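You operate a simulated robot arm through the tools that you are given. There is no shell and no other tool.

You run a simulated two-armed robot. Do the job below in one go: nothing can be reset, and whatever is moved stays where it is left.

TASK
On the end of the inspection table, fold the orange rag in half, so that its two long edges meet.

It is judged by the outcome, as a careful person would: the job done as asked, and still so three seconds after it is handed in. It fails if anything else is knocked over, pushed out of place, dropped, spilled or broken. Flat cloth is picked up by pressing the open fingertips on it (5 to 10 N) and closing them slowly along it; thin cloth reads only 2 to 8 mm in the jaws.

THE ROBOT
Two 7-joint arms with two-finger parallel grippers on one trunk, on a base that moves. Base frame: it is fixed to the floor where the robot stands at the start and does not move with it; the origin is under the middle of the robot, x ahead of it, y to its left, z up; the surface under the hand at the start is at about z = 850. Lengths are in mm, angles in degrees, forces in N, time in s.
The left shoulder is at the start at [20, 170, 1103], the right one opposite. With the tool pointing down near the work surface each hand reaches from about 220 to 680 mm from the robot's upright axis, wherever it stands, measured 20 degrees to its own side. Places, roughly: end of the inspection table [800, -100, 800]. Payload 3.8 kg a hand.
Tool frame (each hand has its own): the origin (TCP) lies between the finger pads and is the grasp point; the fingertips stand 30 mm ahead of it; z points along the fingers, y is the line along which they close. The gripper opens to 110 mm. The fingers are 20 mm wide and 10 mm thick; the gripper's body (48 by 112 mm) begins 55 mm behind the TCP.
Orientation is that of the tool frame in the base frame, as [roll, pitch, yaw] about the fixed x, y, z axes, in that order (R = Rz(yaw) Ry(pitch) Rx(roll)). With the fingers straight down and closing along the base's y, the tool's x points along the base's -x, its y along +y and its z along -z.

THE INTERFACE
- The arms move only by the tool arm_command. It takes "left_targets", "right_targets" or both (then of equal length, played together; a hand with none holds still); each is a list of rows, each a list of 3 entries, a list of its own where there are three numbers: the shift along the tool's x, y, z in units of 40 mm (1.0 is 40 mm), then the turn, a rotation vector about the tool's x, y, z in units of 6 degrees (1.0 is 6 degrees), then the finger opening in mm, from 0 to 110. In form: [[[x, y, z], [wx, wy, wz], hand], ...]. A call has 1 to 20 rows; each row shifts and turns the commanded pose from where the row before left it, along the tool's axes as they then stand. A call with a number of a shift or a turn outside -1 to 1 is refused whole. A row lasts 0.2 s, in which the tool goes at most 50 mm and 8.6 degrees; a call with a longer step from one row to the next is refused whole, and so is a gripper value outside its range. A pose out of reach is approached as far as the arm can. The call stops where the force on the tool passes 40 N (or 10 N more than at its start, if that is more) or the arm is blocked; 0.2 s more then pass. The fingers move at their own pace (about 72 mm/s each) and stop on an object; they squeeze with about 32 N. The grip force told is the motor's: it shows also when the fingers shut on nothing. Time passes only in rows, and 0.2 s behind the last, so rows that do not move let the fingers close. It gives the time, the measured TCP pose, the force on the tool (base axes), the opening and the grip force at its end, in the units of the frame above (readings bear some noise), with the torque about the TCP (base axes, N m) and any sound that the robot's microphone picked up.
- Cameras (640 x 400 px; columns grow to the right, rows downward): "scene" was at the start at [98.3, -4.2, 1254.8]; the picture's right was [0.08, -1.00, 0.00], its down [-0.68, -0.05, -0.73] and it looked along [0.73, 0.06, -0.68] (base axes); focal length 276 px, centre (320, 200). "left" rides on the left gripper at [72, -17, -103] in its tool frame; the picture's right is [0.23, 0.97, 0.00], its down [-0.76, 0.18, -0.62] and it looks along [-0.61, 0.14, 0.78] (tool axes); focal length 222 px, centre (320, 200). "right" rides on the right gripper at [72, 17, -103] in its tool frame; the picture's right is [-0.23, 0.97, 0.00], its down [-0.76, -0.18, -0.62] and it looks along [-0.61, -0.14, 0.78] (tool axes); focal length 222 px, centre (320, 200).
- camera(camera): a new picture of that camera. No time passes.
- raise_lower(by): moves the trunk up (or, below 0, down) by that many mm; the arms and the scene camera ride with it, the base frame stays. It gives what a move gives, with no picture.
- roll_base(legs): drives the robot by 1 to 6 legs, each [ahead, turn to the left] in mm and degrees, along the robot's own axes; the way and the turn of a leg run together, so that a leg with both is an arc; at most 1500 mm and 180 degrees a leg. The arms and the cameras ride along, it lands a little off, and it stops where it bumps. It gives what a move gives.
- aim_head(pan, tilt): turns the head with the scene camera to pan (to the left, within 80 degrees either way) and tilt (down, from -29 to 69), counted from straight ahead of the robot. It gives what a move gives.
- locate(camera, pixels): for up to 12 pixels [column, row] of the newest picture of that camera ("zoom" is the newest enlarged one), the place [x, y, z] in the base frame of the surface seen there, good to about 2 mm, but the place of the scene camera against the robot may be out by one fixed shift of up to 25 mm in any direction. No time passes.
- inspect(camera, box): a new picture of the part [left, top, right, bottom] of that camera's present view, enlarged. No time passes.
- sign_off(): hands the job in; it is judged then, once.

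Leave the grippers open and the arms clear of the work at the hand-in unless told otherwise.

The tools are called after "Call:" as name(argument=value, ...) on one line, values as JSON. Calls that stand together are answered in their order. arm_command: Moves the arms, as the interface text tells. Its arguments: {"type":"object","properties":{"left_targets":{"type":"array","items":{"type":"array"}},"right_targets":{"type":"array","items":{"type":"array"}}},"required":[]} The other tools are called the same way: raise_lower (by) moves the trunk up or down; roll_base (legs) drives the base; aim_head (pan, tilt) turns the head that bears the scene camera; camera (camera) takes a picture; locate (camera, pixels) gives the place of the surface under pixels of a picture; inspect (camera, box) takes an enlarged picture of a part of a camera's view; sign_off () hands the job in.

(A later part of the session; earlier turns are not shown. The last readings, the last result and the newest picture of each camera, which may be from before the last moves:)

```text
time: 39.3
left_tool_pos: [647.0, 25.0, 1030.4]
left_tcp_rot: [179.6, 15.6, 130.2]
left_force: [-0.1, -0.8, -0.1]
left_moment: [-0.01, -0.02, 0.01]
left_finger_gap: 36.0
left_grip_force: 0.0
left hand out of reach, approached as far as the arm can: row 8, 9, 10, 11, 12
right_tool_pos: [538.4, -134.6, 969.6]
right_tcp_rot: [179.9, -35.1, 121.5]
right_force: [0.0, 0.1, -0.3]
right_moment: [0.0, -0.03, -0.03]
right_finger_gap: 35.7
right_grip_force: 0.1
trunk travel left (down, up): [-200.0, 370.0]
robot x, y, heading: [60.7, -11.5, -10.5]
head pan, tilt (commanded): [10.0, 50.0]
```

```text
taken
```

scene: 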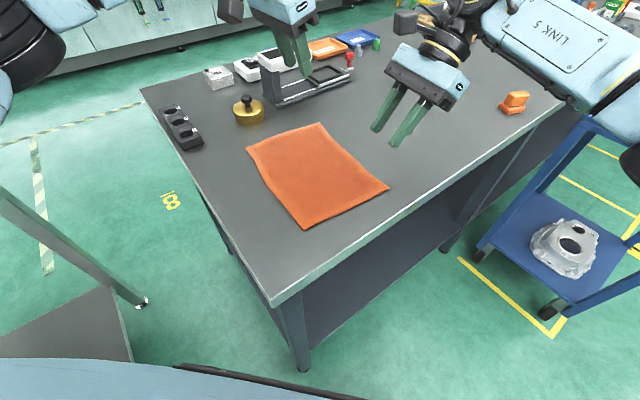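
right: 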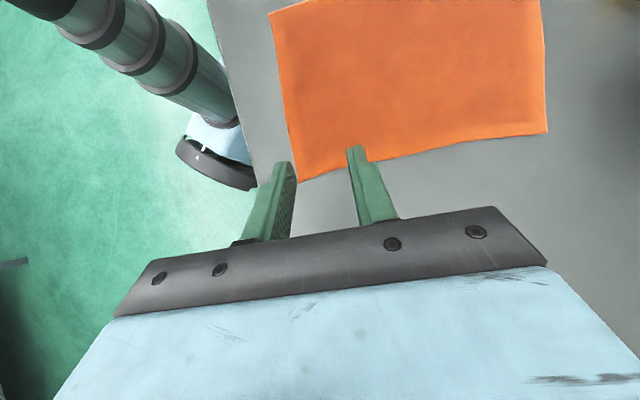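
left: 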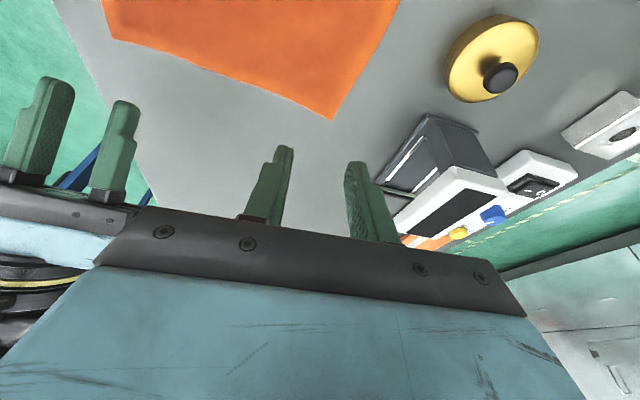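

The right hand did the whole arc fine, but the left stopped at (647,25,1030), out of reach near the end. I lower the left hand 60 mm and try to go on toward B1 to see whether height or another limit is the cause.

Call:
arm_command(left_targets=[[[0.2, 0, 0.72], [0, 0, 0], 36], [[0.2, 0, 0.72], [0, 0, 0], 36], [[-0.4, 0, 0.1], [0, 0, 0], 36], [[-0.4, 0, 0.1], [0, 0, 0], 36], [[-0.4, 0, 0.1], [0, 0, 0], 36], [[0, 0, 0], [0, 0, 0], 36]])

```text
time: 40.7
left_tool_pos: [654.2, 19.7, 971.9]
left_tcp_rot: [179.7, 15.5, 130.1]
left_force: [-0.7, -0.1, -0.3]
left_moment: [0.0, -0.02, -0.01]
left_finger_gap: 35.8
left_grip_force: 0.0
left hand out of reach, approached as far as the arm can: row 3, 4, 5
right_tool_pos: [538.7, -134.9, 968.9]
right_tcp_rot: [179.8, -34.9, 121.7]
right_force: [0.3, -0.1, 1.2]
right_moment: [-0.03, -0.01, 0.0]
right_finger_gap: 35.8
right_grip_force: 0.1
trunk travel left (down, up): [-200.0, 370.0]
robot x, y, heading: [58.5, -9.2, -10.4]
head pan, tilt (commanded): [10.0, 50.0]
```

Still stuck near (654,20), so it is a wrist/yaw limit again. I try turning the left yaw back to about 150° and moving on toward B.

Call:
arm_command(left_targets=[[[0, 0, 0], [-0.223, 0, -0.803], 36], [[0, 0, 0], [-0.223, 0, -0.803], 36], [[0, 0, 0], [-0.223, 0, -0.803], 36], [[0, 0, 0], [-0.223, 0, -0.803], 36], [[-0.53, -0.3, 0.147], [0, 0, 0], 36], [[-0.53, -0.3, 0.147], [0, 0, 0], 36], [[0, 0, 0], [0, 0, 0], 36]])

```text
time: 42.3
left_tool_pos: [678.6, -24.7, 972.0]
left_tcp_rot: [179.7, 15.6, 150.1]
left_force: [-1.1, 0.5, -0.9]
left_moment: [0.02, 0.03, 0.0]
left_finger_gap: 36.2
left_grip_force: 0.1
right_tool_pos: [540.3, -135.5, 969.0]
right_tcp_rot: [179.9, -35.0, 121.7]
right_force: [-0.8, 0.5, -0.3]
right_moment: [0.01, 0.02, -0.03]
right_finger_gap: 36.1
right_grip_force: 0.1
trunk travel left (down, up): [-200.0, 370.0]
robot x, y, heading: [56.2, -9.6, -10.5]
head pan, tilt (commanded): [10.0, 50.0]
```

At yaw 150° the left hand reaches B1. I test yaw 145° with the lean taken down to 0° there.

Call:
arm_command(left_targets=[[[0, 0, 0], [0.224, 0, 0.803], 36], [[0, 0, 0], [0, 0.867, 0], 36], [[0, 0, 0], [0, 0.867, 0], 36], [[0, 0, 0], [0, 0.867, 0], 36], [[0, 0, 0], [0, 0, 0], 36]])

```text
time: 43.5
left_tool_pos: [679.1, -24.9, 973.3]
left_tcp_rot: [179.7, 2.4, 145.1]
left_force: [0.1, 1.3, -0.9]
left_moment: [0.01, 0.02, 0.01]
left_finger_gap: 35.9
left_grip_force: 0.0
right_tool_pos: [538.9, -135.4, 968.5]
right_tcp_rot: [179.9, -35.0, 121.6]
right_force: [0.6, 0.6, -0.1]
right_moment: [-0.04, 0.01, 0.03]
right_finger_gap: 36.0
right_grip_force: 0.1
trunk travel left (down, up): [-200.0, 370.0]
robot x, y, heading: [62.2, -13.9, -10.0]
head pan, tilt (commanded): [10.0, 50.0]
```

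It reads lean 2.4° with no limit message. I test a bit more lean (-8°) and lower height to find margins.

Call:
arm_command(left_targets=[[[0, 0, 0], [0, 0, 0], 36], [[0, 0, 0], [0, 0.667, 0], 36], [[0, 0, 0], [0, 0.667, 0], 36], [[0, 0, 0.6], [0, 0, 0], 36], [[0, 0, 0.6], [0, 0, 0], 36], [[0, 0, 0], [0, 0, 0], 36]])

```text
time: 44.9
left_tool_pos: [680.0, -24.3, 926.0]
left_tcp_rot: [179.7, 2.6, 145.1]
left_force: [-0.1, -0.1, 0.9]
left_moment: [-0.02, 0.02, 0.0]
left_finger_gap: 36.3
left_grip_force: 0.0
left hand out of reach, approached as far as the arm can: row 2, 3
right_tool_pos: [539.1, -135.5, 969.5]
right_tcp_rot: [179.9, -34.9, 121.6]
right_force: [-0.8, 0.5, 0.2]
right_moment: [0.03, 0.0, 0.01]
right_finger_gap: 36.0
right_grip_force: 0.0
trunk travel left (down, up): [-200.0, 370.0]
robot x, y, heading: [57.0, -8.1, -10.3]
head pan, tilt (commanded): [10.0, 50.0]
```

Left works at yaw 145° with lean down to about 3°; good enough. I'll use constant left yaw 145° (lean 44°→4°) and right yaw 121.5° (lean 25°→-35°). Now both hands go back to hover above the A and D grip spots.

Call:
arm_command(left_targets=[[[0.793, 0.3, -0.2265], [0, 0, 0], 30], [[0.793, 0.3, -0.2265], [0, 0, 0], 30], [[0.793, 0.3, -0.2265], [0, 0, 0], 30], [[0.793, 0.3, -0.2265], [0, 0, 0], 30], [[0.793, 0.3, -0.2265], [0, 0, 0], 30], [[0, 0, 0], [0, -0.8625, 0], 30], [[0, 0, 0], [0, -0.8625, 0], 30], [[0, 0, 0], [0, -0.8625, 0], 30], [[0, 0, 0], [0, -0.8625, 0], 30], [[0, 0, 0], [0, -0.8625, 0], 30], [[0, 0, 0], [0, -0.8625, 0], 30], [[0, 0, 0], [0, -0.8625, 0], 30], [[0, 0, 0], [0, -0.8625, 0], 30], [[0, 0, 0], [0, 0, 0], 30], [[0, 0, 0], [0, 0, 0], 30], [[0, 0, 0], [0, 0, 0], 30]], right_targets=[[[0.7875, 0.012, 0.5675], [0, 0, 0], 30], [[0.7875, 0.012, 0.5675], [0, 0, 0], 30], [[0.7875, 0.012, 0.5675], [0, 0, 0], 30], [[0.7875, 0.012, 0.5675], [0, 0, 0], 30], [[0.7875, 0.012, 0.5675], [0, 0, 0], 30], [[0, 0, 0], [0, -1, 0], 30], [[0, 0, 0], [0, -1, 0], 30], [[0, 0, 0], [0, -1, 0], 30], [[0, 0, 0], [0, -1, 0], 30], [[0, 0, 0], [0, -1, 0], 30], [[0, 0, 0], [0, -1, 0], 30], [[0, 0, 0], [0, -1, 0], 30], [[0, 0, 0], [0, -1, 0], 30], [[0, 0, 0], [0, -1, 0], 30], [[0, 0, 0], [0, -1, 0], 30], [[0, 0, 0], [0, 0, 0], 30]])

Call:
camera(camera="left")

Call:
camera(camera="right")

```text
time: 48.3
left_tool_pos: [583.8, 114.9, 964.7]
left_tcp_rot: [179.5, 43.9, 145.0]
left_force: [0.3, 0.0, 0.3]
left_moment: [-0.01, -0.01, 0.02]
left_finger_gap: 29.9
left_grip_force: 0.1
right_tool_pos: [441.7, 31.6, 967.4]
right_tcp_rot: [179.9, 25.2, 121.6]
right_force: [-0.2, 1.0, -0.2]
right_moment: [-0.03, 0.02, -0.04]
right_finger_gap: 30.0
right_grip_force: 0.1
trunk travel left (down, up): [-200.0, 370.0]
robot x, y, heading: [59.1, -11.9, -10.4]
head pan, tilt (commanded): [10.0, 50.0]
```

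```text
taken
```

left: 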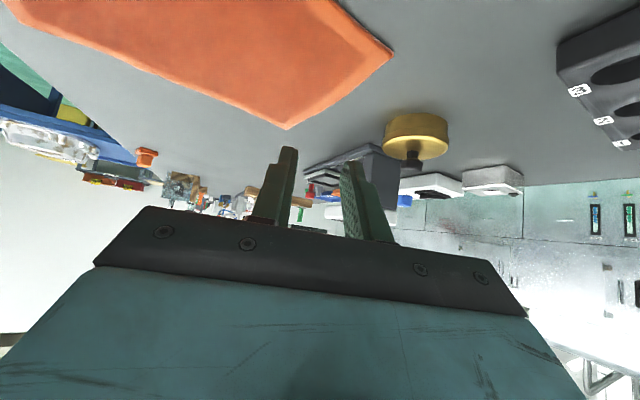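

```text
taken
```

right: 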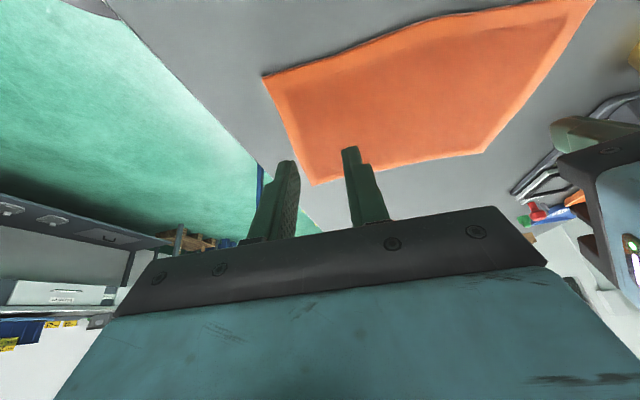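

Hover poses match (left (584,115,965), right (442,32,967)). I descend both by 70 mm to about 11 mm above the cloth, with small corrections.

Call:
arm_command(left_targets=[[[0.645, 0.034, 0.593], [0, 0, 0], 30], [[0.608, 0, 0.629], [0, 0, 0], 30], [[0, 0, 0], [0, 0, 0], 30]], right_targets=[[[0.386, -0.048, 0.786], [0, 0, 0], 30], [[0.37, 0, 0.793], [0, 0, 0], 30], [[0, 0, 0], [0, 0, 0], 30]])

Call:
camera(camera="left")

Call:
camera(camera="right")

Call:
camera(camera="scene")

```text
time: 49.1
left_tool_pos: [583.1, 119.3, 894.7]
left_tcp_rot: [179.7, 44.0, 144.9]
left_force: [-0.7, -0.6, -0.8]
left_moment: [-0.03, 0.0, 0.01]
left_finger_gap: 30.0
left_grip_force: 0.1
right_tool_pos: [438.5, 29.1, 897.8]
right_tcp_rot: [179.9, 25.0, 121.5]
right_force: [0.7, 0.4, -0.3]
right_moment: [0.02, 0.0, 0.01]
right_finger_gap: 29.9
right_grip_force: 0.1
trunk travel left (down, up): [-200.0, 370.0]
robot x, y, heading: [60.4, -8.8, -10.2]
head pan, tilt (commanded): [10.0, 50.0]
```

```text
taken
```

left: 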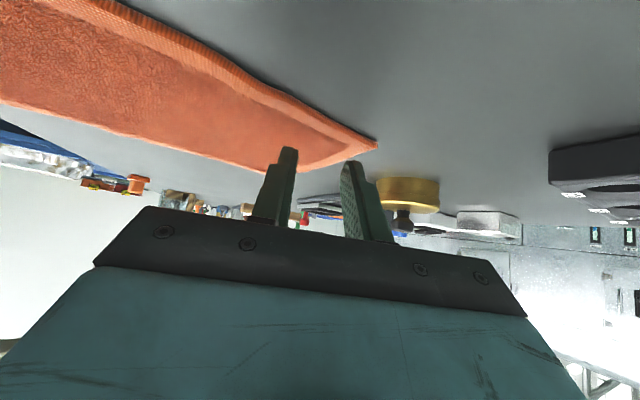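

```text
taken
```

right: 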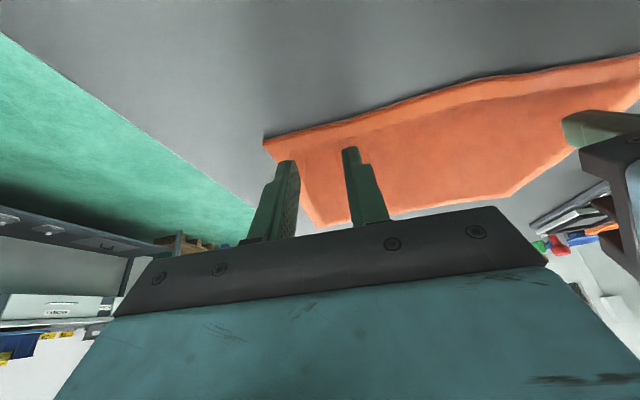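

```text
taken
```

scene: 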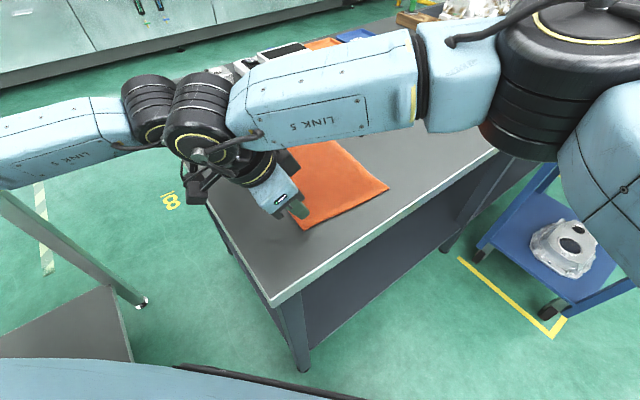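

Forces are ~0 and tips are ~11 mm above the cloth; the finger lines sit just inside the edge. I nudge the left 3 mm further inside the rag and descend both 9 mm.

Call:
arm_command(left_targets=[[[0.0535, -0.015, 0.105], [0, 0, 0], 30], [[0.0535, -0.015, 0.105], [0, 0, 0], 30], [[0, 0, 0], [0, 0, 0], 30]], right_targets=[[[0.0475, 0, 0.102], [0, 0, 0], 30], [[0.0475, 0, 0.102], [0, 0, 0], 30], [[0, 0, 0], [0, 0, 0], 30]])

Call:
inspect(camera="left", box=[220, 80, 460, 230])

Call:
inspect(camera="right", box=[220, 90, 460, 240])

```text
time: 49.9
left_tool_pos: [585.1, 116.5, 885.7]
left_tcp_rot: [179.6, 44.0, 144.9]
left_force: [-0.3, -0.1, 0.2]
left_moment: [0.03, 0.01, 0.0]
left_finger_gap: 29.8
left_grip_force: 0.1
right_tool_pos: [438.6, 30.3, 889.7]
right_tcp_rot: [-180.0, 24.9, 121.5]
right_force: [-0.5, -0.5, -0.3]
right_moment: [0.04, 0.03, 0.03]
right_finger_gap: 29.9
right_grip_force: 0.1
trunk travel left (down, up): [-200.0, 370.0]
robot x, y, heading: [56.6, -11.2, -10.1]
head pan, tilt (commanded): [10.0, 50.0]
```

```text
2.67 times, centred on (340, 155) of left
```

zoom: 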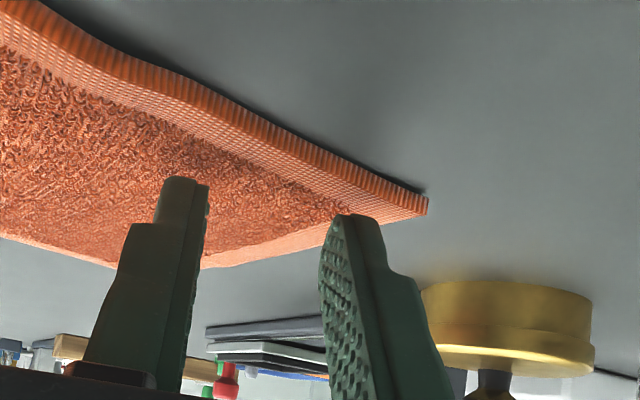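

```text
2.67 times, centred on (340, 165) of right
```

zoom: 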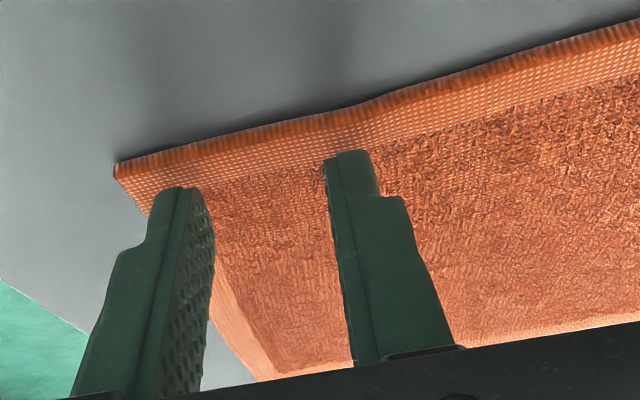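

Close-ups show the left fingertips over the hem near A and the right ones over the hem near D, just above the terry surface. I go down 2 mm more on both and read the forces.

Call:
arm_command(left_targets=[[[0.0174, 0, 0.018], [0, 0, 0], 30], [[0.0174, 0, 0.018], [0, 0, 0], 30]], right_targets=[[[0.0106, 0, 0.0227], [0, 0, 0], 30], [[0.0212, 0, 0.0454], [0, 0, 0], 30]])

```text
time: 50.5
left_tool_pos: [584.1, 115.9, 883.4]
left_tcp_rot: [179.6, 44.0, 144.8]
left_force: [0.4, 0.7, 0.5]
left_moment: [0.0, -0.02, 0.04]
left_finger_gap: 29.8
left_grip_force: 0.0
right_tool_pos: [437.8, 30.7, 885.4]
right_tcp_rot: [179.9, 25.0, 121.5]
right_force: [0.7, -0.3, 1.5]
right_moment: [-0.02, -0.01, 0.02]
right_finger_gap: 30.1
right_grip_force: 0.0
trunk travel left (down, up): [-200.0, 370.0]
robot x, y, heading: [62.8, -12.9, -10.3]
head pan, tilt (commanded): [10.0, 50.0]
```

Right reads 1.5 N (just touching), left ~0.5 N. Another 1.5 mm on the left and 1 mm on the right.

Call:
arm_command(left_targets=[[[0.0174, 0, 0.018], [0, 0, 0], 30], [[0.0087, 0, 0.009], [0, 0, 0], 30]], right_targets=[[[0.0106, 0, 0.0227], [0, 0, 0], 30], [[0, 0, 0], [0, 0, 0], 30]])

```text
time: 51.1
left_tool_pos: [583.9, 115.4, 882.4]
left_tcp_rot: [179.5, 44.0, 144.8]
left_force: [-0.8, -0.1, 1.7]
left_moment: [0.0, -0.03, 0.03]
left_finger_gap: 30.3
left_grip_force: 0.2
right_tool_pos: [437.3, 30.8, 884.1]
right_tcp_rot: [180.0, 25.1, 121.5]
right_force: [0.1, -0.7, 1.9]
right_moment: [-0.05, -0.01, -0.01]
right_finger_gap: 30.1
right_grip_force: 0.0
trunk travel left (down, up): [-200.0, 370.0]
robot x, y, heading: [57.1, -8.8, -10.3]
head pan, tilt (commanded): [10.0, 50.0]
```

Both are lightly touching (1.7 and 1.9 N). Two more millimetres on each.

Call:
arm_command(left_targets=[[[0.0174, 0, 0.018], [0, 0, 0], 30], [[0.0174, 0, 0.018], [0, 0, 0], 30]], right_targets=[[[0.0106, 0, 0.0227], [0, 0, 0], 30], [[0.0106, 0, 0.0227], [0, 0, 0], 30]])

```text
time: 51.7
left_tool_pos: [584.9, 115.4, 880.0]
left_tcp_rot: [179.4, 44.2, 144.8]
left_force: [-0.2, 0.5, 5.8]
left_moment: [-0.01, -0.05, -0.01]
left_finger_gap: 30.4
left_grip_force: 0.1
right_tool_pos: [438.1, 30.9, 884.1]
right_tcp_rot: [179.9, 25.2, 121.4]
right_force: [2.0, -0.8, 10.2]
right_moment: [-0.1, -0.07, 0.02]
right_finger_gap: 29.8
right_grip_force: 0.0
trunk travel left (down, up): [-200.0, 370.0]
robot x, y, heading: [56.6, -12.3, -10.4]
head pan, tilt (commanded): [10.0, 50.0]
```

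Left 5.8 N, right 10.2 N: about right. I ease the right up 0.5 mm, then close the left fingers slowly along the cloth while the right keeps pressing.

Call:
arm_command(left_targets=[[[0.0087, 0, 0.009], [0, 0, 0], 30], [[0, 0, 0], [0, 0, 0], 27], [[0, 0, 0], [0, 0, 0], 24], [[0, 0, 0], [0, 0, 0], 21], [[0, 0, 0], [0, 0, 0], 18], [[0, 0, 0], [0, 0, 0], 15], [[0, 0, 0], [0, 0, 0], 12], [[0, 0, 0], [0, 0, 0], 9], [[0, 0, 0], [0, 0, 0], 6], [[0, 0, 0], [0, 0, 0], 3], [[0, 0, 0], [0, 0, 0], 0], [[0, 0, 0], [0, 0, 0], 0]], right_targets=[[[-0.0053, 0, -0.0113], [0, 0, 0], 30], [[0, 0, 0], [0, 0, 0], 30], [[0, 0, 0], [0, 0, 0], 30], [[0, 0, 0], [0, 0, 0], 30], [[0, 0, 0], [0, 0, 0], 30], [[0, 0, 0], [0, 0, 0], 30], [[0, 0, 0], [0, 0, 0], 30], [[0, 0, 0], [0, 0, 0], 30], [[0, 0, 0], [0, 0, 0], 30], [[0, 0, 0], [0, 0, 0], 30], [[0, 0, 0], [0, 0, 0], 30], [[0, 0, 0], [0, 0, 0], 30]])

Call:
inspect(camera="left", box=[220, 80, 460, 230])

Call:
inspect(camera="right", box=[220, 60, 640, 320])

```text
time: 54.3
left_tool_pos: [582.9, 115.3, 881.2]
left_tcp_rot: [179.5, 44.2, 144.8]
left_force: [-1.0, -1.3, 18.8]
left_moment: [-0.19, -0.17, 0.0]
left_finger_gap: 3.1
left_grip_force: 31.9
right_tool_pos: [438.2, 31.4, 884.0]
right_tcp_rot: [179.8, 25.0, 121.5]
right_force: [4.6, 1.3, 10.4]
right_moment: [0.04, -0.12, 0.01]
right_finger_gap: 30.1
right_grip_force: 0.0
trunk travel left (down, up): [-200.0, 370.0]
robot x, y, heading: [59.2, -10.5, -10.3]
head pan, tilt (commanded): [10.0, 50.0]
```

```text
2.67 times, centred on (340, 155) of left
```

zoom: 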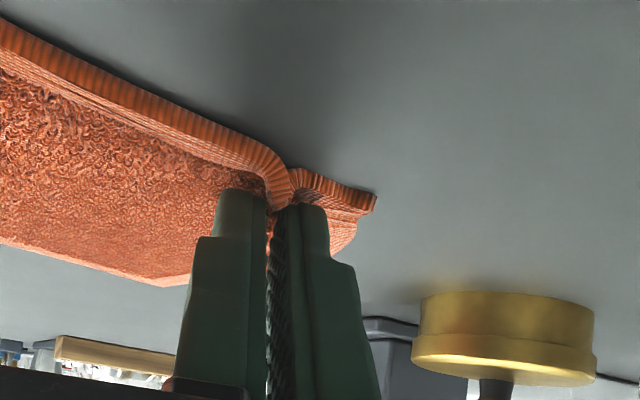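

```text
1.52 times, centred on (430, 190) of right
```

zoom: 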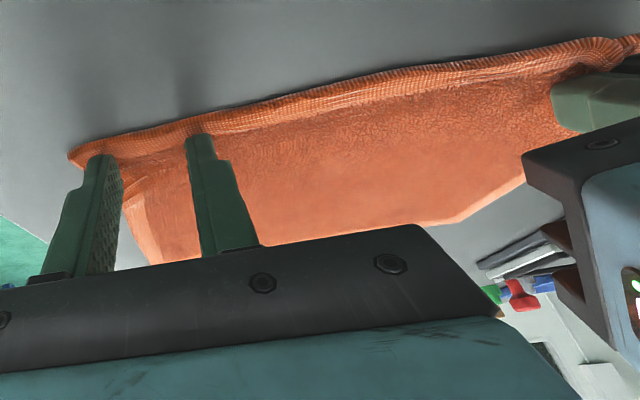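

The left pinch worked: cloth is gathered in the jaws (3.1 mm, 32 N). Its force is up to 19 N from bunching, so I ease it up 2 mm while the right closes slowly the same way.

Call:
arm_command(left_targets=[[[-0.0174, 0, -0.018], [0, 0, 0], 0], [[-0.0174, 0, -0.018], [0, 0, 0], 0], [[0, 0, 0], [0, 0, 0], 0], [[0, 0, 0], [0, 0, 0], 0], [[0, 0, 0], [0, 0, 0], 0], [[0, 0, 0], [0, 0, 0], 0], [[0, 0, 0], [0, 0, 0], 0], [[0, 0, 0], [0, 0, 0], 0], [[0, 0, 0], [0, 0, 0], 0], [[0, 0, 0], [0, 0, 0], 0], [[0, 0, 0], [0, 0, 0], 0], [[0, 0, 0], [0, 0, 0], 0]], right_targets=[[[0, 0, 0], [0, 0, 0], 30], [[0, 0, 0], [0, 0, 0], 27], [[0, 0, 0], [0, 0, 0], 24], [[0, 0, 0], [0, 0, 0], 21], [[0, 0, 0], [0, 0, 0], 18], [[0, 0, 0], [0, 0, 0], 15], [[0, 0, 0], [0, 0, 0], 12], [[0, 0, 0], [0, 0, 0], 9], [[0, 0, 0], [0, 0, 0], 6], [[0, 0, 0], [0, 0, 0], 3], [[0, 0, 0], [0, 0, 0], 0], [[0, 0, 0], [0, 0, 0], 0]])

Call:
inspect(camera="left", box=[150, 60, 460, 254])

Call:
inspect(camera="right", box=[220, 60, 640, 320])

```text
time: 56.9
left_tool_pos: [583.8, 114.6, 881.6]
left_tcp_rot: [179.6, 44.1, 144.9]
left_force: [-4.8, -0.6, 3.7]
left_moment: [-0.03, 0.13, -0.06]
left_finger_gap: 3.4
left_grip_force: 31.9
right_tool_pos: [438.5, 30.1, 884.1]
right_tcp_rot: [179.9, 24.9, 121.5]
right_force: [4.0, 1.7, 14.7]
right_moment: [0.03, -0.13, 0.02]
right_finger_gap: 3.6
right_grip_force: 31.8
trunk travel left (down, up): [-200.0, 370.0]
robot x, y, heading: [58.6, -12.1, -10.6]
head pan, tilt (commanded): [10.0, 50.0]
```

```text
2.06 times, centred on (305, 157) of left
```

zoom: 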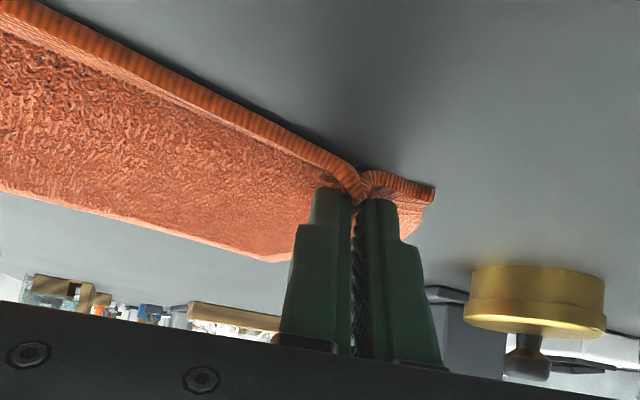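

```text
1.52 times, centred on (430, 190) of right
```

zoom: 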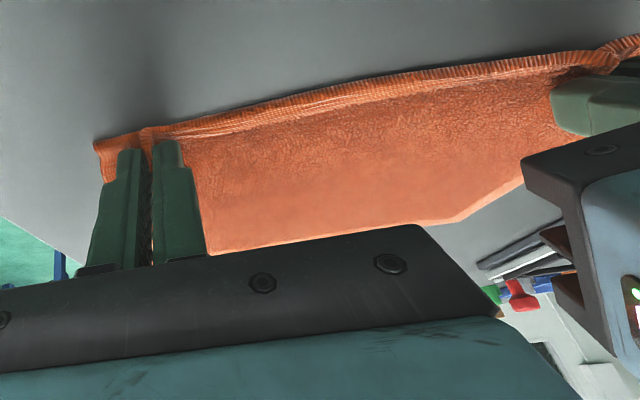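

Both pinches hold (3.4 mm and 3.6 mm, 32 N). Now the first part of the fold arc: rows 1–3 (each split in two for gentleness), then I check the cloth is lifted in both jaws.

Call:
arm_command(left_targets=[[[-0.191, -0.0131, -0.135], [0, 0.2778, 0], 0], [[-0.191, -0.0131, -0.135], [0, 0.2778, 0], 0], [[-0.218, -0.0384, -0.0966], [0, 0.2778, 0], 0], [[-0.218, -0.0384, -0.0966], [0, 0.2778, 0], 0], [[-0.2358, -0.061, -0.0536], [0, 0.2778, 0], 0], [[-0.2358, -0.061, -0.0536], [0, 0.2778, 0], 0]], right_targets=[[[-0.1513, 0, -0.181], [0, 0.4167, 0], 0], [[-0.1513, 0, -0.181], [0, 0.4167, 0], 0], [[-0.1943, 0, -0.155], [0, 0.4167, 0], 0], [[-0.1943, 0, -0.155], [0, 0.4167, 0], 0], [[-0.2318, 0, -0.125], [0, 0.4167, 0], 0], [[-0.2318, 0, -0.125], [0, 0.4167, 0], 0]])

Call:
camera(camera="scene")

Call:
camera(camera="left")

Call:
camera(camera="right")

```text
time: 58.3
left_tool_pos: [598.5, 92.8, 931.7]
left_tcp_rot: [179.6, 34.0, 144.8]
left_force: [-3.4, -2.1, -0.6]
left_moment: [-0.07, 0.09, -0.08]
left_finger_gap: 2.9
left_grip_force: 31.9
right_tool_pos: [455.6, 3.9, 932.3]
right_tcp_rot: [180.0, 9.8, 121.6]
right_force: [3.9, 2.6, -0.2]
right_moment: [0.05, -0.14, -0.01]
right_finger_gap: 3.3
right_grip_force: 32.2
trunk travel left (down, up): [-200.0, 370.0]
robot x, y, heading: [57.3, -11.0, -10.0]
head pan, tilt (commanded): [10.0, 50.0]
```

```text
taken
```

scene: 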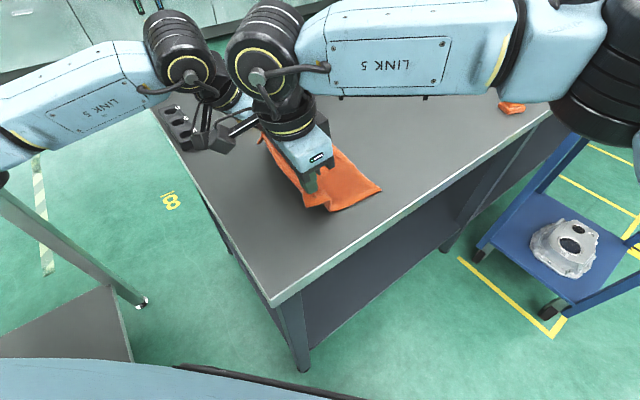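

```text
taken
```

left: 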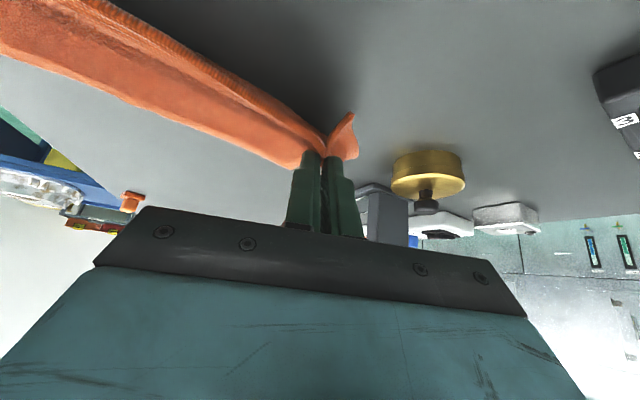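

```text
taken
```

right: 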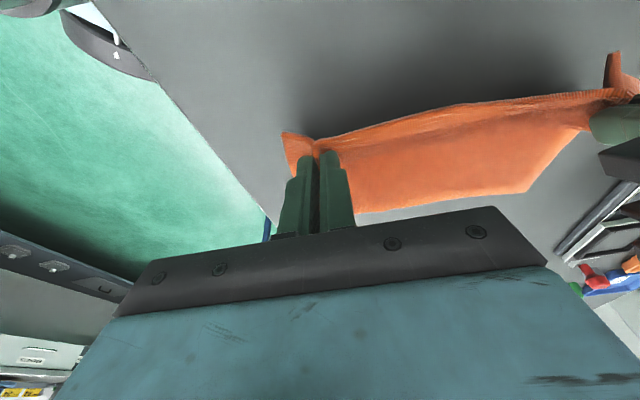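

Both hands lifted the edge nicely. I check where the C–B edge is now, in case the rag has shifted.

Call:
inspect(camera="scene", box=[220, 100, 420, 225])

Call:
locate(camera="scene", pixels=[[381, 189], [360, 170], [345, 155], [335, 211]])

Call:
locate(camera="right", pixels=[[358, 210], [400, 207], [450, 203], [500, 196], [526, 191]])

```text
3.20 times, centred on (320, 162) of scene
```

zoom: 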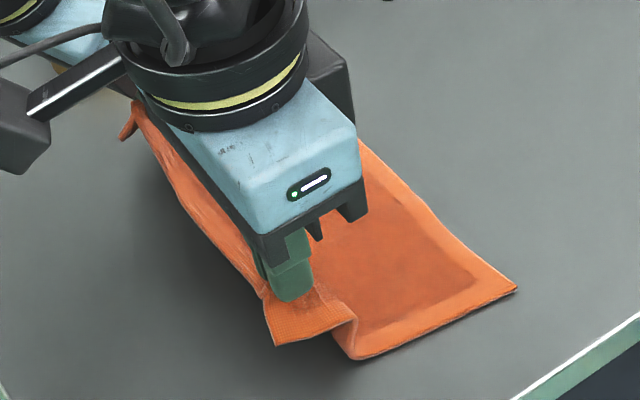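

```text
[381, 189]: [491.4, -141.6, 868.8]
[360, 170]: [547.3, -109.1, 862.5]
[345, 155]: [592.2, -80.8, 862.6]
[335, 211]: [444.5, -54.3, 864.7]
```

```text
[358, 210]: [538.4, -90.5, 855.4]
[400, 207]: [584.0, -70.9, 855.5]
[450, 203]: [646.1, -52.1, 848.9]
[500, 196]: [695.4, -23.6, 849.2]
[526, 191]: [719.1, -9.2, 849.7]
```

The rag's free edge has slid about 10 mm toward the lifted side; I'll adapt the final target to it. I carry on with arc rows 4–7.

Call:
arm_command(left_targets=[[[-0.2451, -0.0795, -0.0091], [0, 0.2778, 0], 0], [[-0.2451, -0.0795, -0.0091], [0, 0.2778, 0], 0], [[-0.2453, -0.0926, 0.0348], [0, 0.2778, 0], 0], [[-0.2453, -0.0926, 0.0348], [0, 0.2778, 0], 0], [[-0.236, -0.0994, 0.0765], [0, 0.2778, 0], 0], [[-0.236, -0.0994, 0.0765], [0, 0.2778, 0], 0], [[-0.217, -0.0994, 0.1151], [0, 0.2778, 0], 0], [[-0.217, -0.0994, 0.1151], [0, 0.2778, 0], 0]], right_targets=[[[-0.2623, 0, -0.0945], [0, 0.4167, 0], 0], [[-0.2623, 0, -0.0945], [0, 0.4167, 0], 0], [[-0.284, 0, -0.063], [0, 0.4167, 0], 0], [[-0.284, 0, -0.063], [0, 0.4167, 0], 0], [[-0.2958, 0, -0.0313], [0, 0.4167, 0], 0], [[-0.2958, 0, -0.0313], [0, 0.4167, 0], 0], [[-0.2968, 0, 0.0015], [0, 0.4167, 0], 0], [[-0.2968, 0, 0.0015], [0, 0.4167, 0], 0]])

Call:
camera(camera="scene")

Call:
camera(camera="left")

Call:
camera(camera="right")

```text
time: 60.1
left_tool_pos: [643.4, 25.7, 951.3]
left_tcp_rot: [179.7, 20.6, 145.0]
left_force: [-4.6, -2.4, 0.3]
left_moment: [-0.1, 0.14, 0.02]
left_finger_gap: 3.1
left_grip_force: 31.9
right_tool_pos: [501.0, -71.4, 948.5]
right_tcp_rot: [179.9, -10.1, 121.6]
right_force: [3.0, 2.6, -0.3]
right_moment: [0.04, -0.1, -0.06]
right_finger_gap: 3.0
right_grip_force: 32.0
trunk travel left (down, up): [-200.0, 370.0]
robot x, y, heading: [60.9, -11.8, -10.6]
head pan, tilt (commanded): [10.0, 50.0]
```

```text
taken
```

scene: 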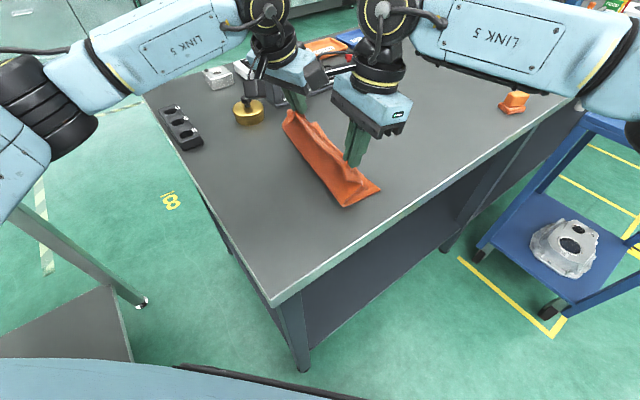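

```text
taken
```

left: 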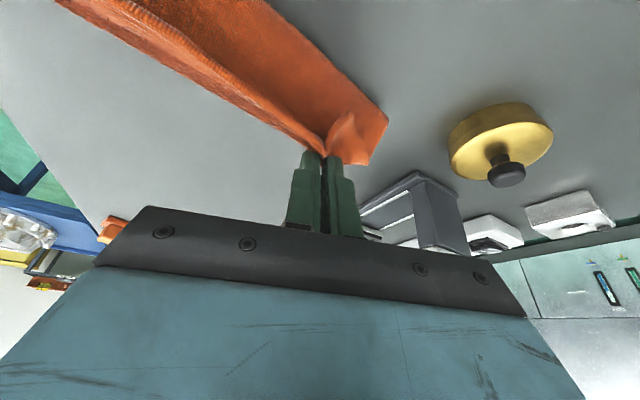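

```text
taken
```

right: 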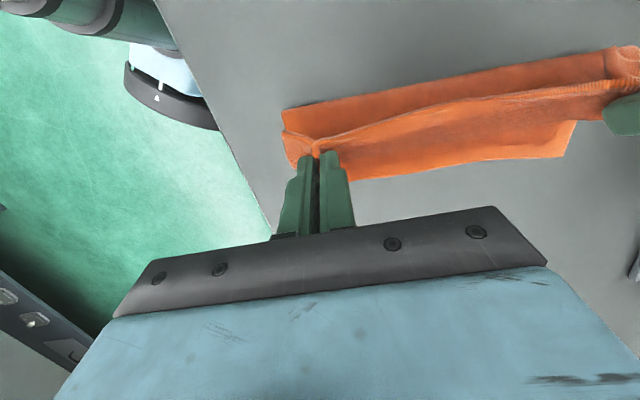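

The sheet is past half way. I locate the current lower-layer free edge (right picture: (350,178) to (565,156)) and the fold side ((285,110) to (600,55)).

Call:
locate(camera="right", pixels=[[352, 177], [400, 168], [450, 163], [500, 159], [562, 155], [575, 122], [287, 111], [350, 96], [450, 80], [550, 64]])

Call:
inspect(camera="right", box=[260, 30, 640, 260])

Call:
locate(camera="scene", pixels=[[379, 190], [346, 206], [284, 112], [372, 178]])

Call:
locate(camera="left", pixels=[[387, 118], [370, 160], [290, 30], [340, 78], [100, 25], [200, 85]])

```text
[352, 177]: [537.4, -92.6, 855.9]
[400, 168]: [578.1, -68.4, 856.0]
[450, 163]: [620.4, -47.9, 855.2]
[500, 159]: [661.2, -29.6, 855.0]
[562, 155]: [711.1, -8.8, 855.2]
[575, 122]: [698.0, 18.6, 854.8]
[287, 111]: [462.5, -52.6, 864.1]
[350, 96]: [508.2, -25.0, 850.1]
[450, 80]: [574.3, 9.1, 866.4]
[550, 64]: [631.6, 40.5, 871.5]
```

```text
1.68 times, centred on (450, 145) of right
```

zoom: 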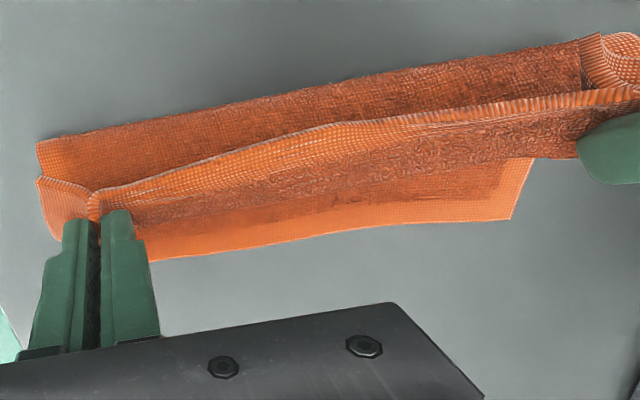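

```text
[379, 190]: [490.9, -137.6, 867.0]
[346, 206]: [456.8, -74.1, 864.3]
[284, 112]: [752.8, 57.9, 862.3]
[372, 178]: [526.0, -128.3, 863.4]
```

```text
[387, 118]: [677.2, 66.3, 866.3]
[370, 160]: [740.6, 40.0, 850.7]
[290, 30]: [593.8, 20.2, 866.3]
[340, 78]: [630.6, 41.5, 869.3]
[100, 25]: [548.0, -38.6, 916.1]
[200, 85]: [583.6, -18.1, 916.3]
```

Lower free edge now runs about B(712,-12) – (624,-55) – (541,-100) – C(498,-125), i.e. slid ~13 mm at the C end and ~0 at B. I shorten the remaining travel accordingly (left 48 mm, right 44 mm) and continue three arc steps down.

Call:
arm_command(left_targets=[[[-0.161, -0.073, 0.1343], [0, 0.2767, 0], 0], [[-0.161, -0.073, 0.1343], [0, 0.2767, 0], 0], [[-0.1311, -0.0628, 0.1613], [0, 0.2767, 0], 0], [[-0.1311, -0.0628, 0.1613], [0, 0.2767, 0], 0], [[-0.0954, -0.0481, 0.1836], [0, 0.2767, 0], 0], [[-0.0954, -0.0481, 0.1836], [0, 0.2767, 0], 0]], right_targets=[[[-0.216, 0.018, 0.0425], [0, 0.4167, 0], 0], [[-0.216, 0.018, 0.0425], [0, 0.4167, 0], 0], [[-0.206, 0.0158, 0.0754], [0, 0.4167, 0], 0], [[-0.206, 0.0158, 0.0754], [0, 0.4167, 0], 0], [[-0.1916, 0.012, 0.1079], [0, 0.4167, 0], 0], [[-0.1916, 0.012, 0.1079], [0, 0.4167, 0], 0]])

Call:
camera(camera="scene")

Call:
camera(camera="left")

Call:
camera(camera="right")

```text
time: 61.5
left_tool_pos: [667.8, -6.8, 923.0]
left_tcp_rot: [179.8, 10.6, 145.0]
left_force: [-2.0, -1.5, -0.9]
left_moment: [-0.07, 0.03, 0.03]
left_finger_gap: 2.9
left_grip_force: 32.3
right_tool_pos: [526.7, -106.2, 917.8]
right_tcp_rot: [179.9, -25.1, 121.6]
right_force: [1.4, 0.6, -0.3]
right_moment: [0.04, -0.04, -0.01]
right_finger_gap: 3.4
right_grip_force: 31.9
trunk travel left (down, up): [-200.0, 370.0]
robot x, y, heading: [57.1, -9.1, -10.1]
head pan, tilt (commanded): [10.0, 50.0]
```

```text
taken
```

scene: 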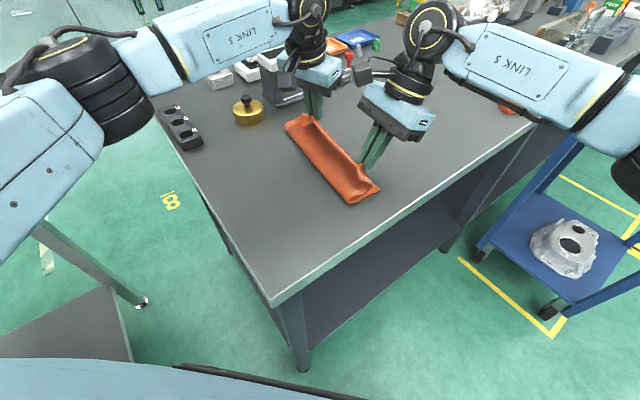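

```text
taken
```

left: 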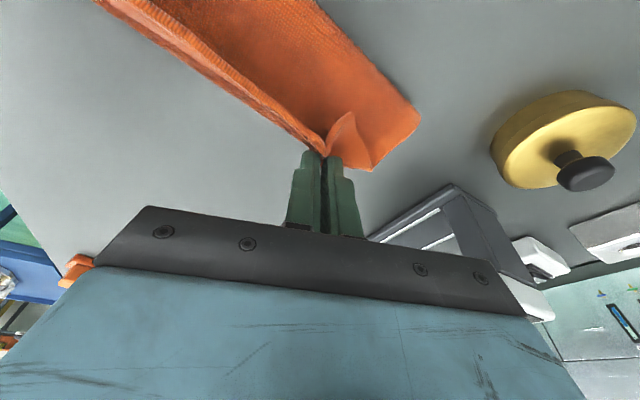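

```text
taken
```

right: 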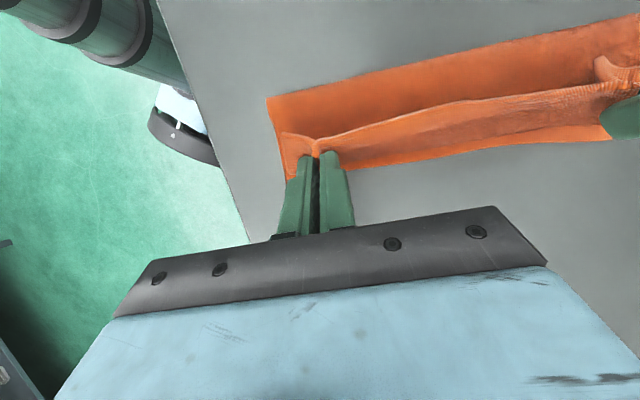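

The sheet is nearly over. I enlarge both wrist views to see how the held edge and the lower edge line up.

Call:
inspect(camera="right", box=[250, 0, 640, 240])

Call:
inspect(camera="left", box=[90, 0, 440, 240])

Call:
locate(camera="right", pixels=[[288, 180], [355, 168], [450, 155], [550, 142], [610, 135], [269, 99], [400, 65], [500, 45]])

Call:
locate(camera="left", pixels=[[418, 118], [373, 168], [350, 163], [345, 118], [370, 60]])

```text
1.64 times, centred on (445, 120) of right
```

zoom: 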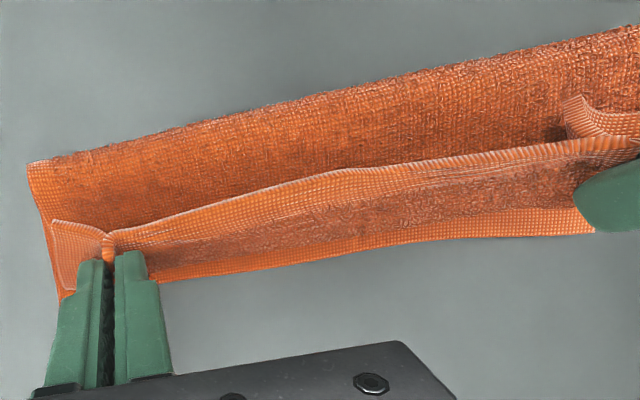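

```text
1.67 times, centred on (265, 120) of left
```

zoom: 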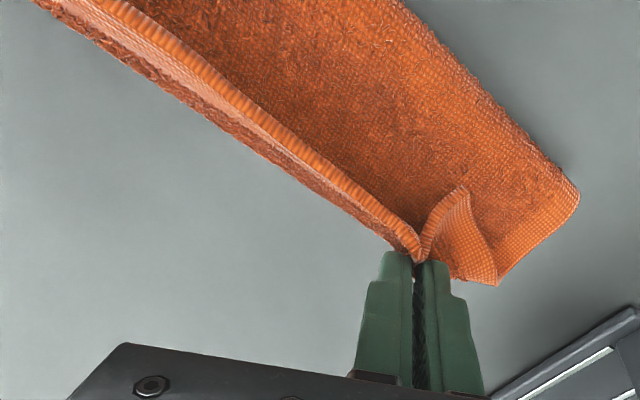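

```text
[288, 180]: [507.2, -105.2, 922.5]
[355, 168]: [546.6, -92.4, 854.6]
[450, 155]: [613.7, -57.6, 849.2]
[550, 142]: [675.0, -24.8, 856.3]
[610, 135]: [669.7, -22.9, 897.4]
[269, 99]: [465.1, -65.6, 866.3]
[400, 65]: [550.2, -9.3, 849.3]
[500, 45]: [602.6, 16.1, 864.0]
```

```text
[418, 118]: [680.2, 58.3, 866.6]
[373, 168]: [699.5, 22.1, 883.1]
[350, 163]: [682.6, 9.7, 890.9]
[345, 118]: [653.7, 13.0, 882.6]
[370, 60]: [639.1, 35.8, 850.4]
```

The held edge is right above the lower edge. I continue with the last two arc steps down to the table.

Call:
arm_command(left_targets=[[[-0.0579, -0.0303, 0.1958], [0, 0.2767, 0], 0], [[-0.0579, -0.0303, 0.1958], [0, 0.2767, 0], 0], [[-0.0181, -0.0104, 0.201], [0, 0.2767, 0], 0], [[-0.0181, -0.0104, 0.201], [0, 0.2767, 0], 0], [[0, 0, 0], [0, 0, 0], 0]], right_targets=[[[-0.1711, 0.0076, 0.1343], [0, 0.4167, 0], 0], [[-0.1711, 0.0076, 0.1343], [0, 0.4167, 0], 0], [[-0.1469, 0.0025, 0.1579], [0, 0.4167, 0], 0], [[-0.1469, 0.0025, 0.1579], [0, 0.4167, 0], 0], [[0, 0, 0], [0, 0, 0], 0]])

Call:
inspect(camera="right", box=[240, 0, 640, 250])

Call:
inspect(camera="left", box=[90, 0, 490, 250])

Call:
inspect(camera="scene", box=[230, 90, 430, 215])

```text
time: 62.7
left_tool_pos: [673.3, -16.2, 893.5]
left_tcp_rot: [179.7, 4.0, 145.2]
left_force: [-1.7, -1.0, 0.3]
left_moment: [0.01, 0.05, 0.01]
left_finger_gap: 3.0
left_grip_force: 32.2
right_tool_pos: [531.9, -115.8, 887.0]
right_tcp_rot: [179.9, -35.1, 121.7]
right_force: [1.5, 0.7, 7.0]
right_moment: [0.09, 0.04, -0.03]
right_finger_gap: 3.2
right_grip_force: 31.8
trunk travel left (down, up): [-200.0, 370.0]
robot x, y, heading: [59.9, -11.9, -10.3]
head pan, tilt (commanded): [10.0, 50.0]
```

```text
1.60 times, centred on (440, 125) of right
```

zoom: 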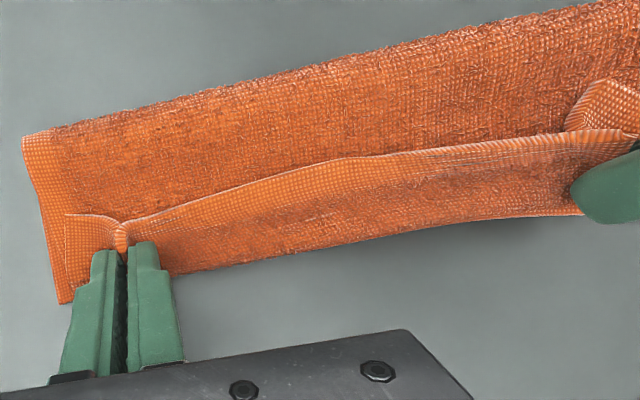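

```text
1.60 times, centred on (290, 125) of left
```

zoom: 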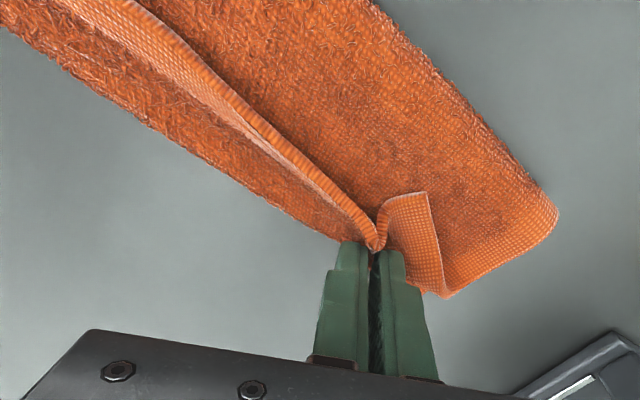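

```text
3.20 times, centred on (330, 152) of scene
```

zoom: 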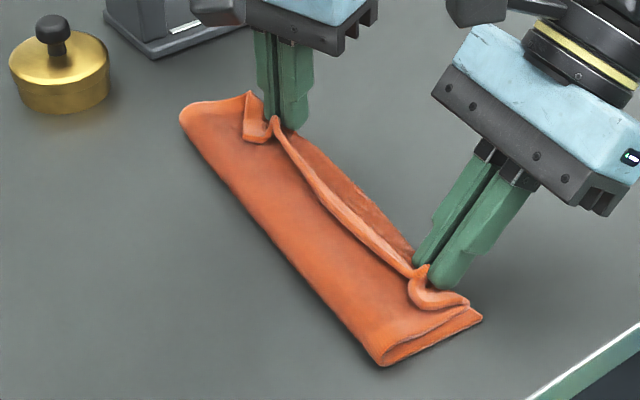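

The sheet is folded over; the pinched hem curls upward/back at both grips, but the layers line up well. I lower the left 3 mm, lift the right 2 mm to relieve its 7 N, then open both hands slowly to let the cloth go.

Call:
arm_command(left_targets=[[[0.005, 0, 0.075], [0, 0, 0], 0], [[0, 0, 0], [0, 0, 0], 0], [[0, 0, 0], [0, 0, 0], 6], [[0, 0, 0], [0, 0, 0], 9], [[0, 0, 0], [0, 0, 0], 12], [[0, 0, 0], [0, 0, 0], 16], [[0, 0, 0], [0, 0, 0], 20], [[0, 0, 0], [0, 0, 0], 25], [[0, 0, 0], [0, 0, 0], 25]], right_targets=[[[0.0287, 0, -0.041], [0, 0, 0], 0], [[0, 0, 0], [0, 0, 0], 0], [[0, 0, 0], [0, 0, 0], 6], [[0, 0, 0], [0, 0, 0], 9], [[0, 0, 0], [0, 0, 0], 12], [[0, 0, 0], [0, 0, 0], 16], [[0, 0, 0], [0, 0, 0], 20], [[0, 0, 0], [0, 0, 0], 25], [[0, 0, 0], [0, 0, 0], 25]])

Call:
inspect(camera="right", box=[240, 0, 640, 250])

Call:
inspect(camera="left", box=[90, 0, 490, 250])

Call:
inspect(camera="scene", box=[230, 90, 430, 215])

```text
time: 64.7
left_tool_pos: [674.2, -15.4, 889.3]
left_tcp_rot: [179.6, 3.9, 145.1]
left_force: [-0.6, -1.1, 3.5]
left_moment: [0.02, -0.02, -0.03]
left_finger_gap: 23.7
left_grip_force: 0.0
right_tool_pos: [532.6, -116.3, 887.8]
right_tcp_rot: [-180.0, -35.0, 121.6]
right_force: [-0.1, -0.5, 0.9]
right_moment: [0.02, 0.03, -0.03]
right_finger_gap: 24.3
right_grip_force: 0.2
trunk travel left (down, up): [-200.0, 370.0]
robot x, y, heading: [59.1, -11.0, -10.2]
head pan, tilt (commanded): [10.0, 50.0]
```

```text
1.60 times, centred on (440, 125) of right
```

zoom: 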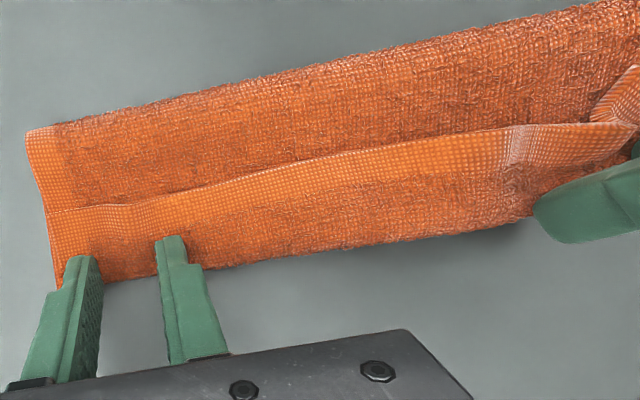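

```text
1.60 times, centred on (290, 125) of left
```

zoom: 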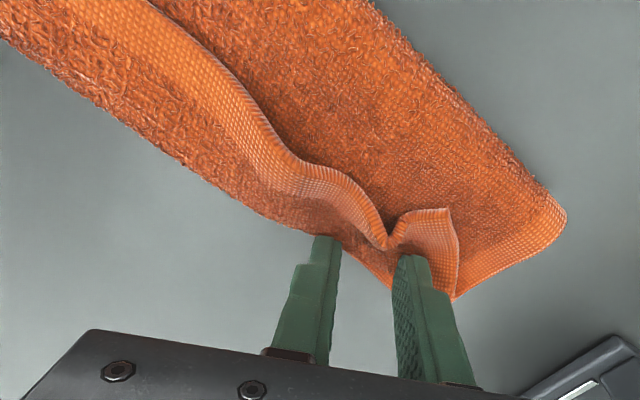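

```text
3.20 times, centred on (330, 152) of scene
```

zoom: 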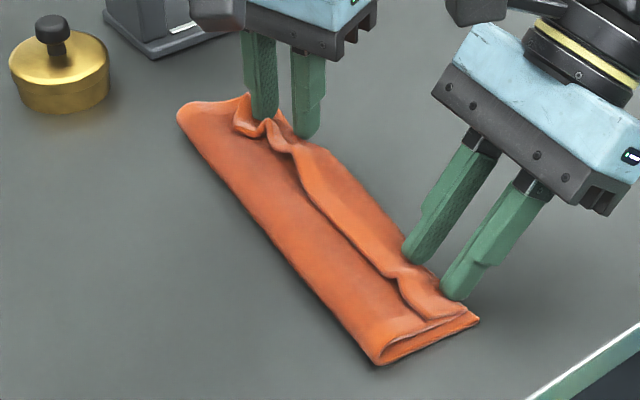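

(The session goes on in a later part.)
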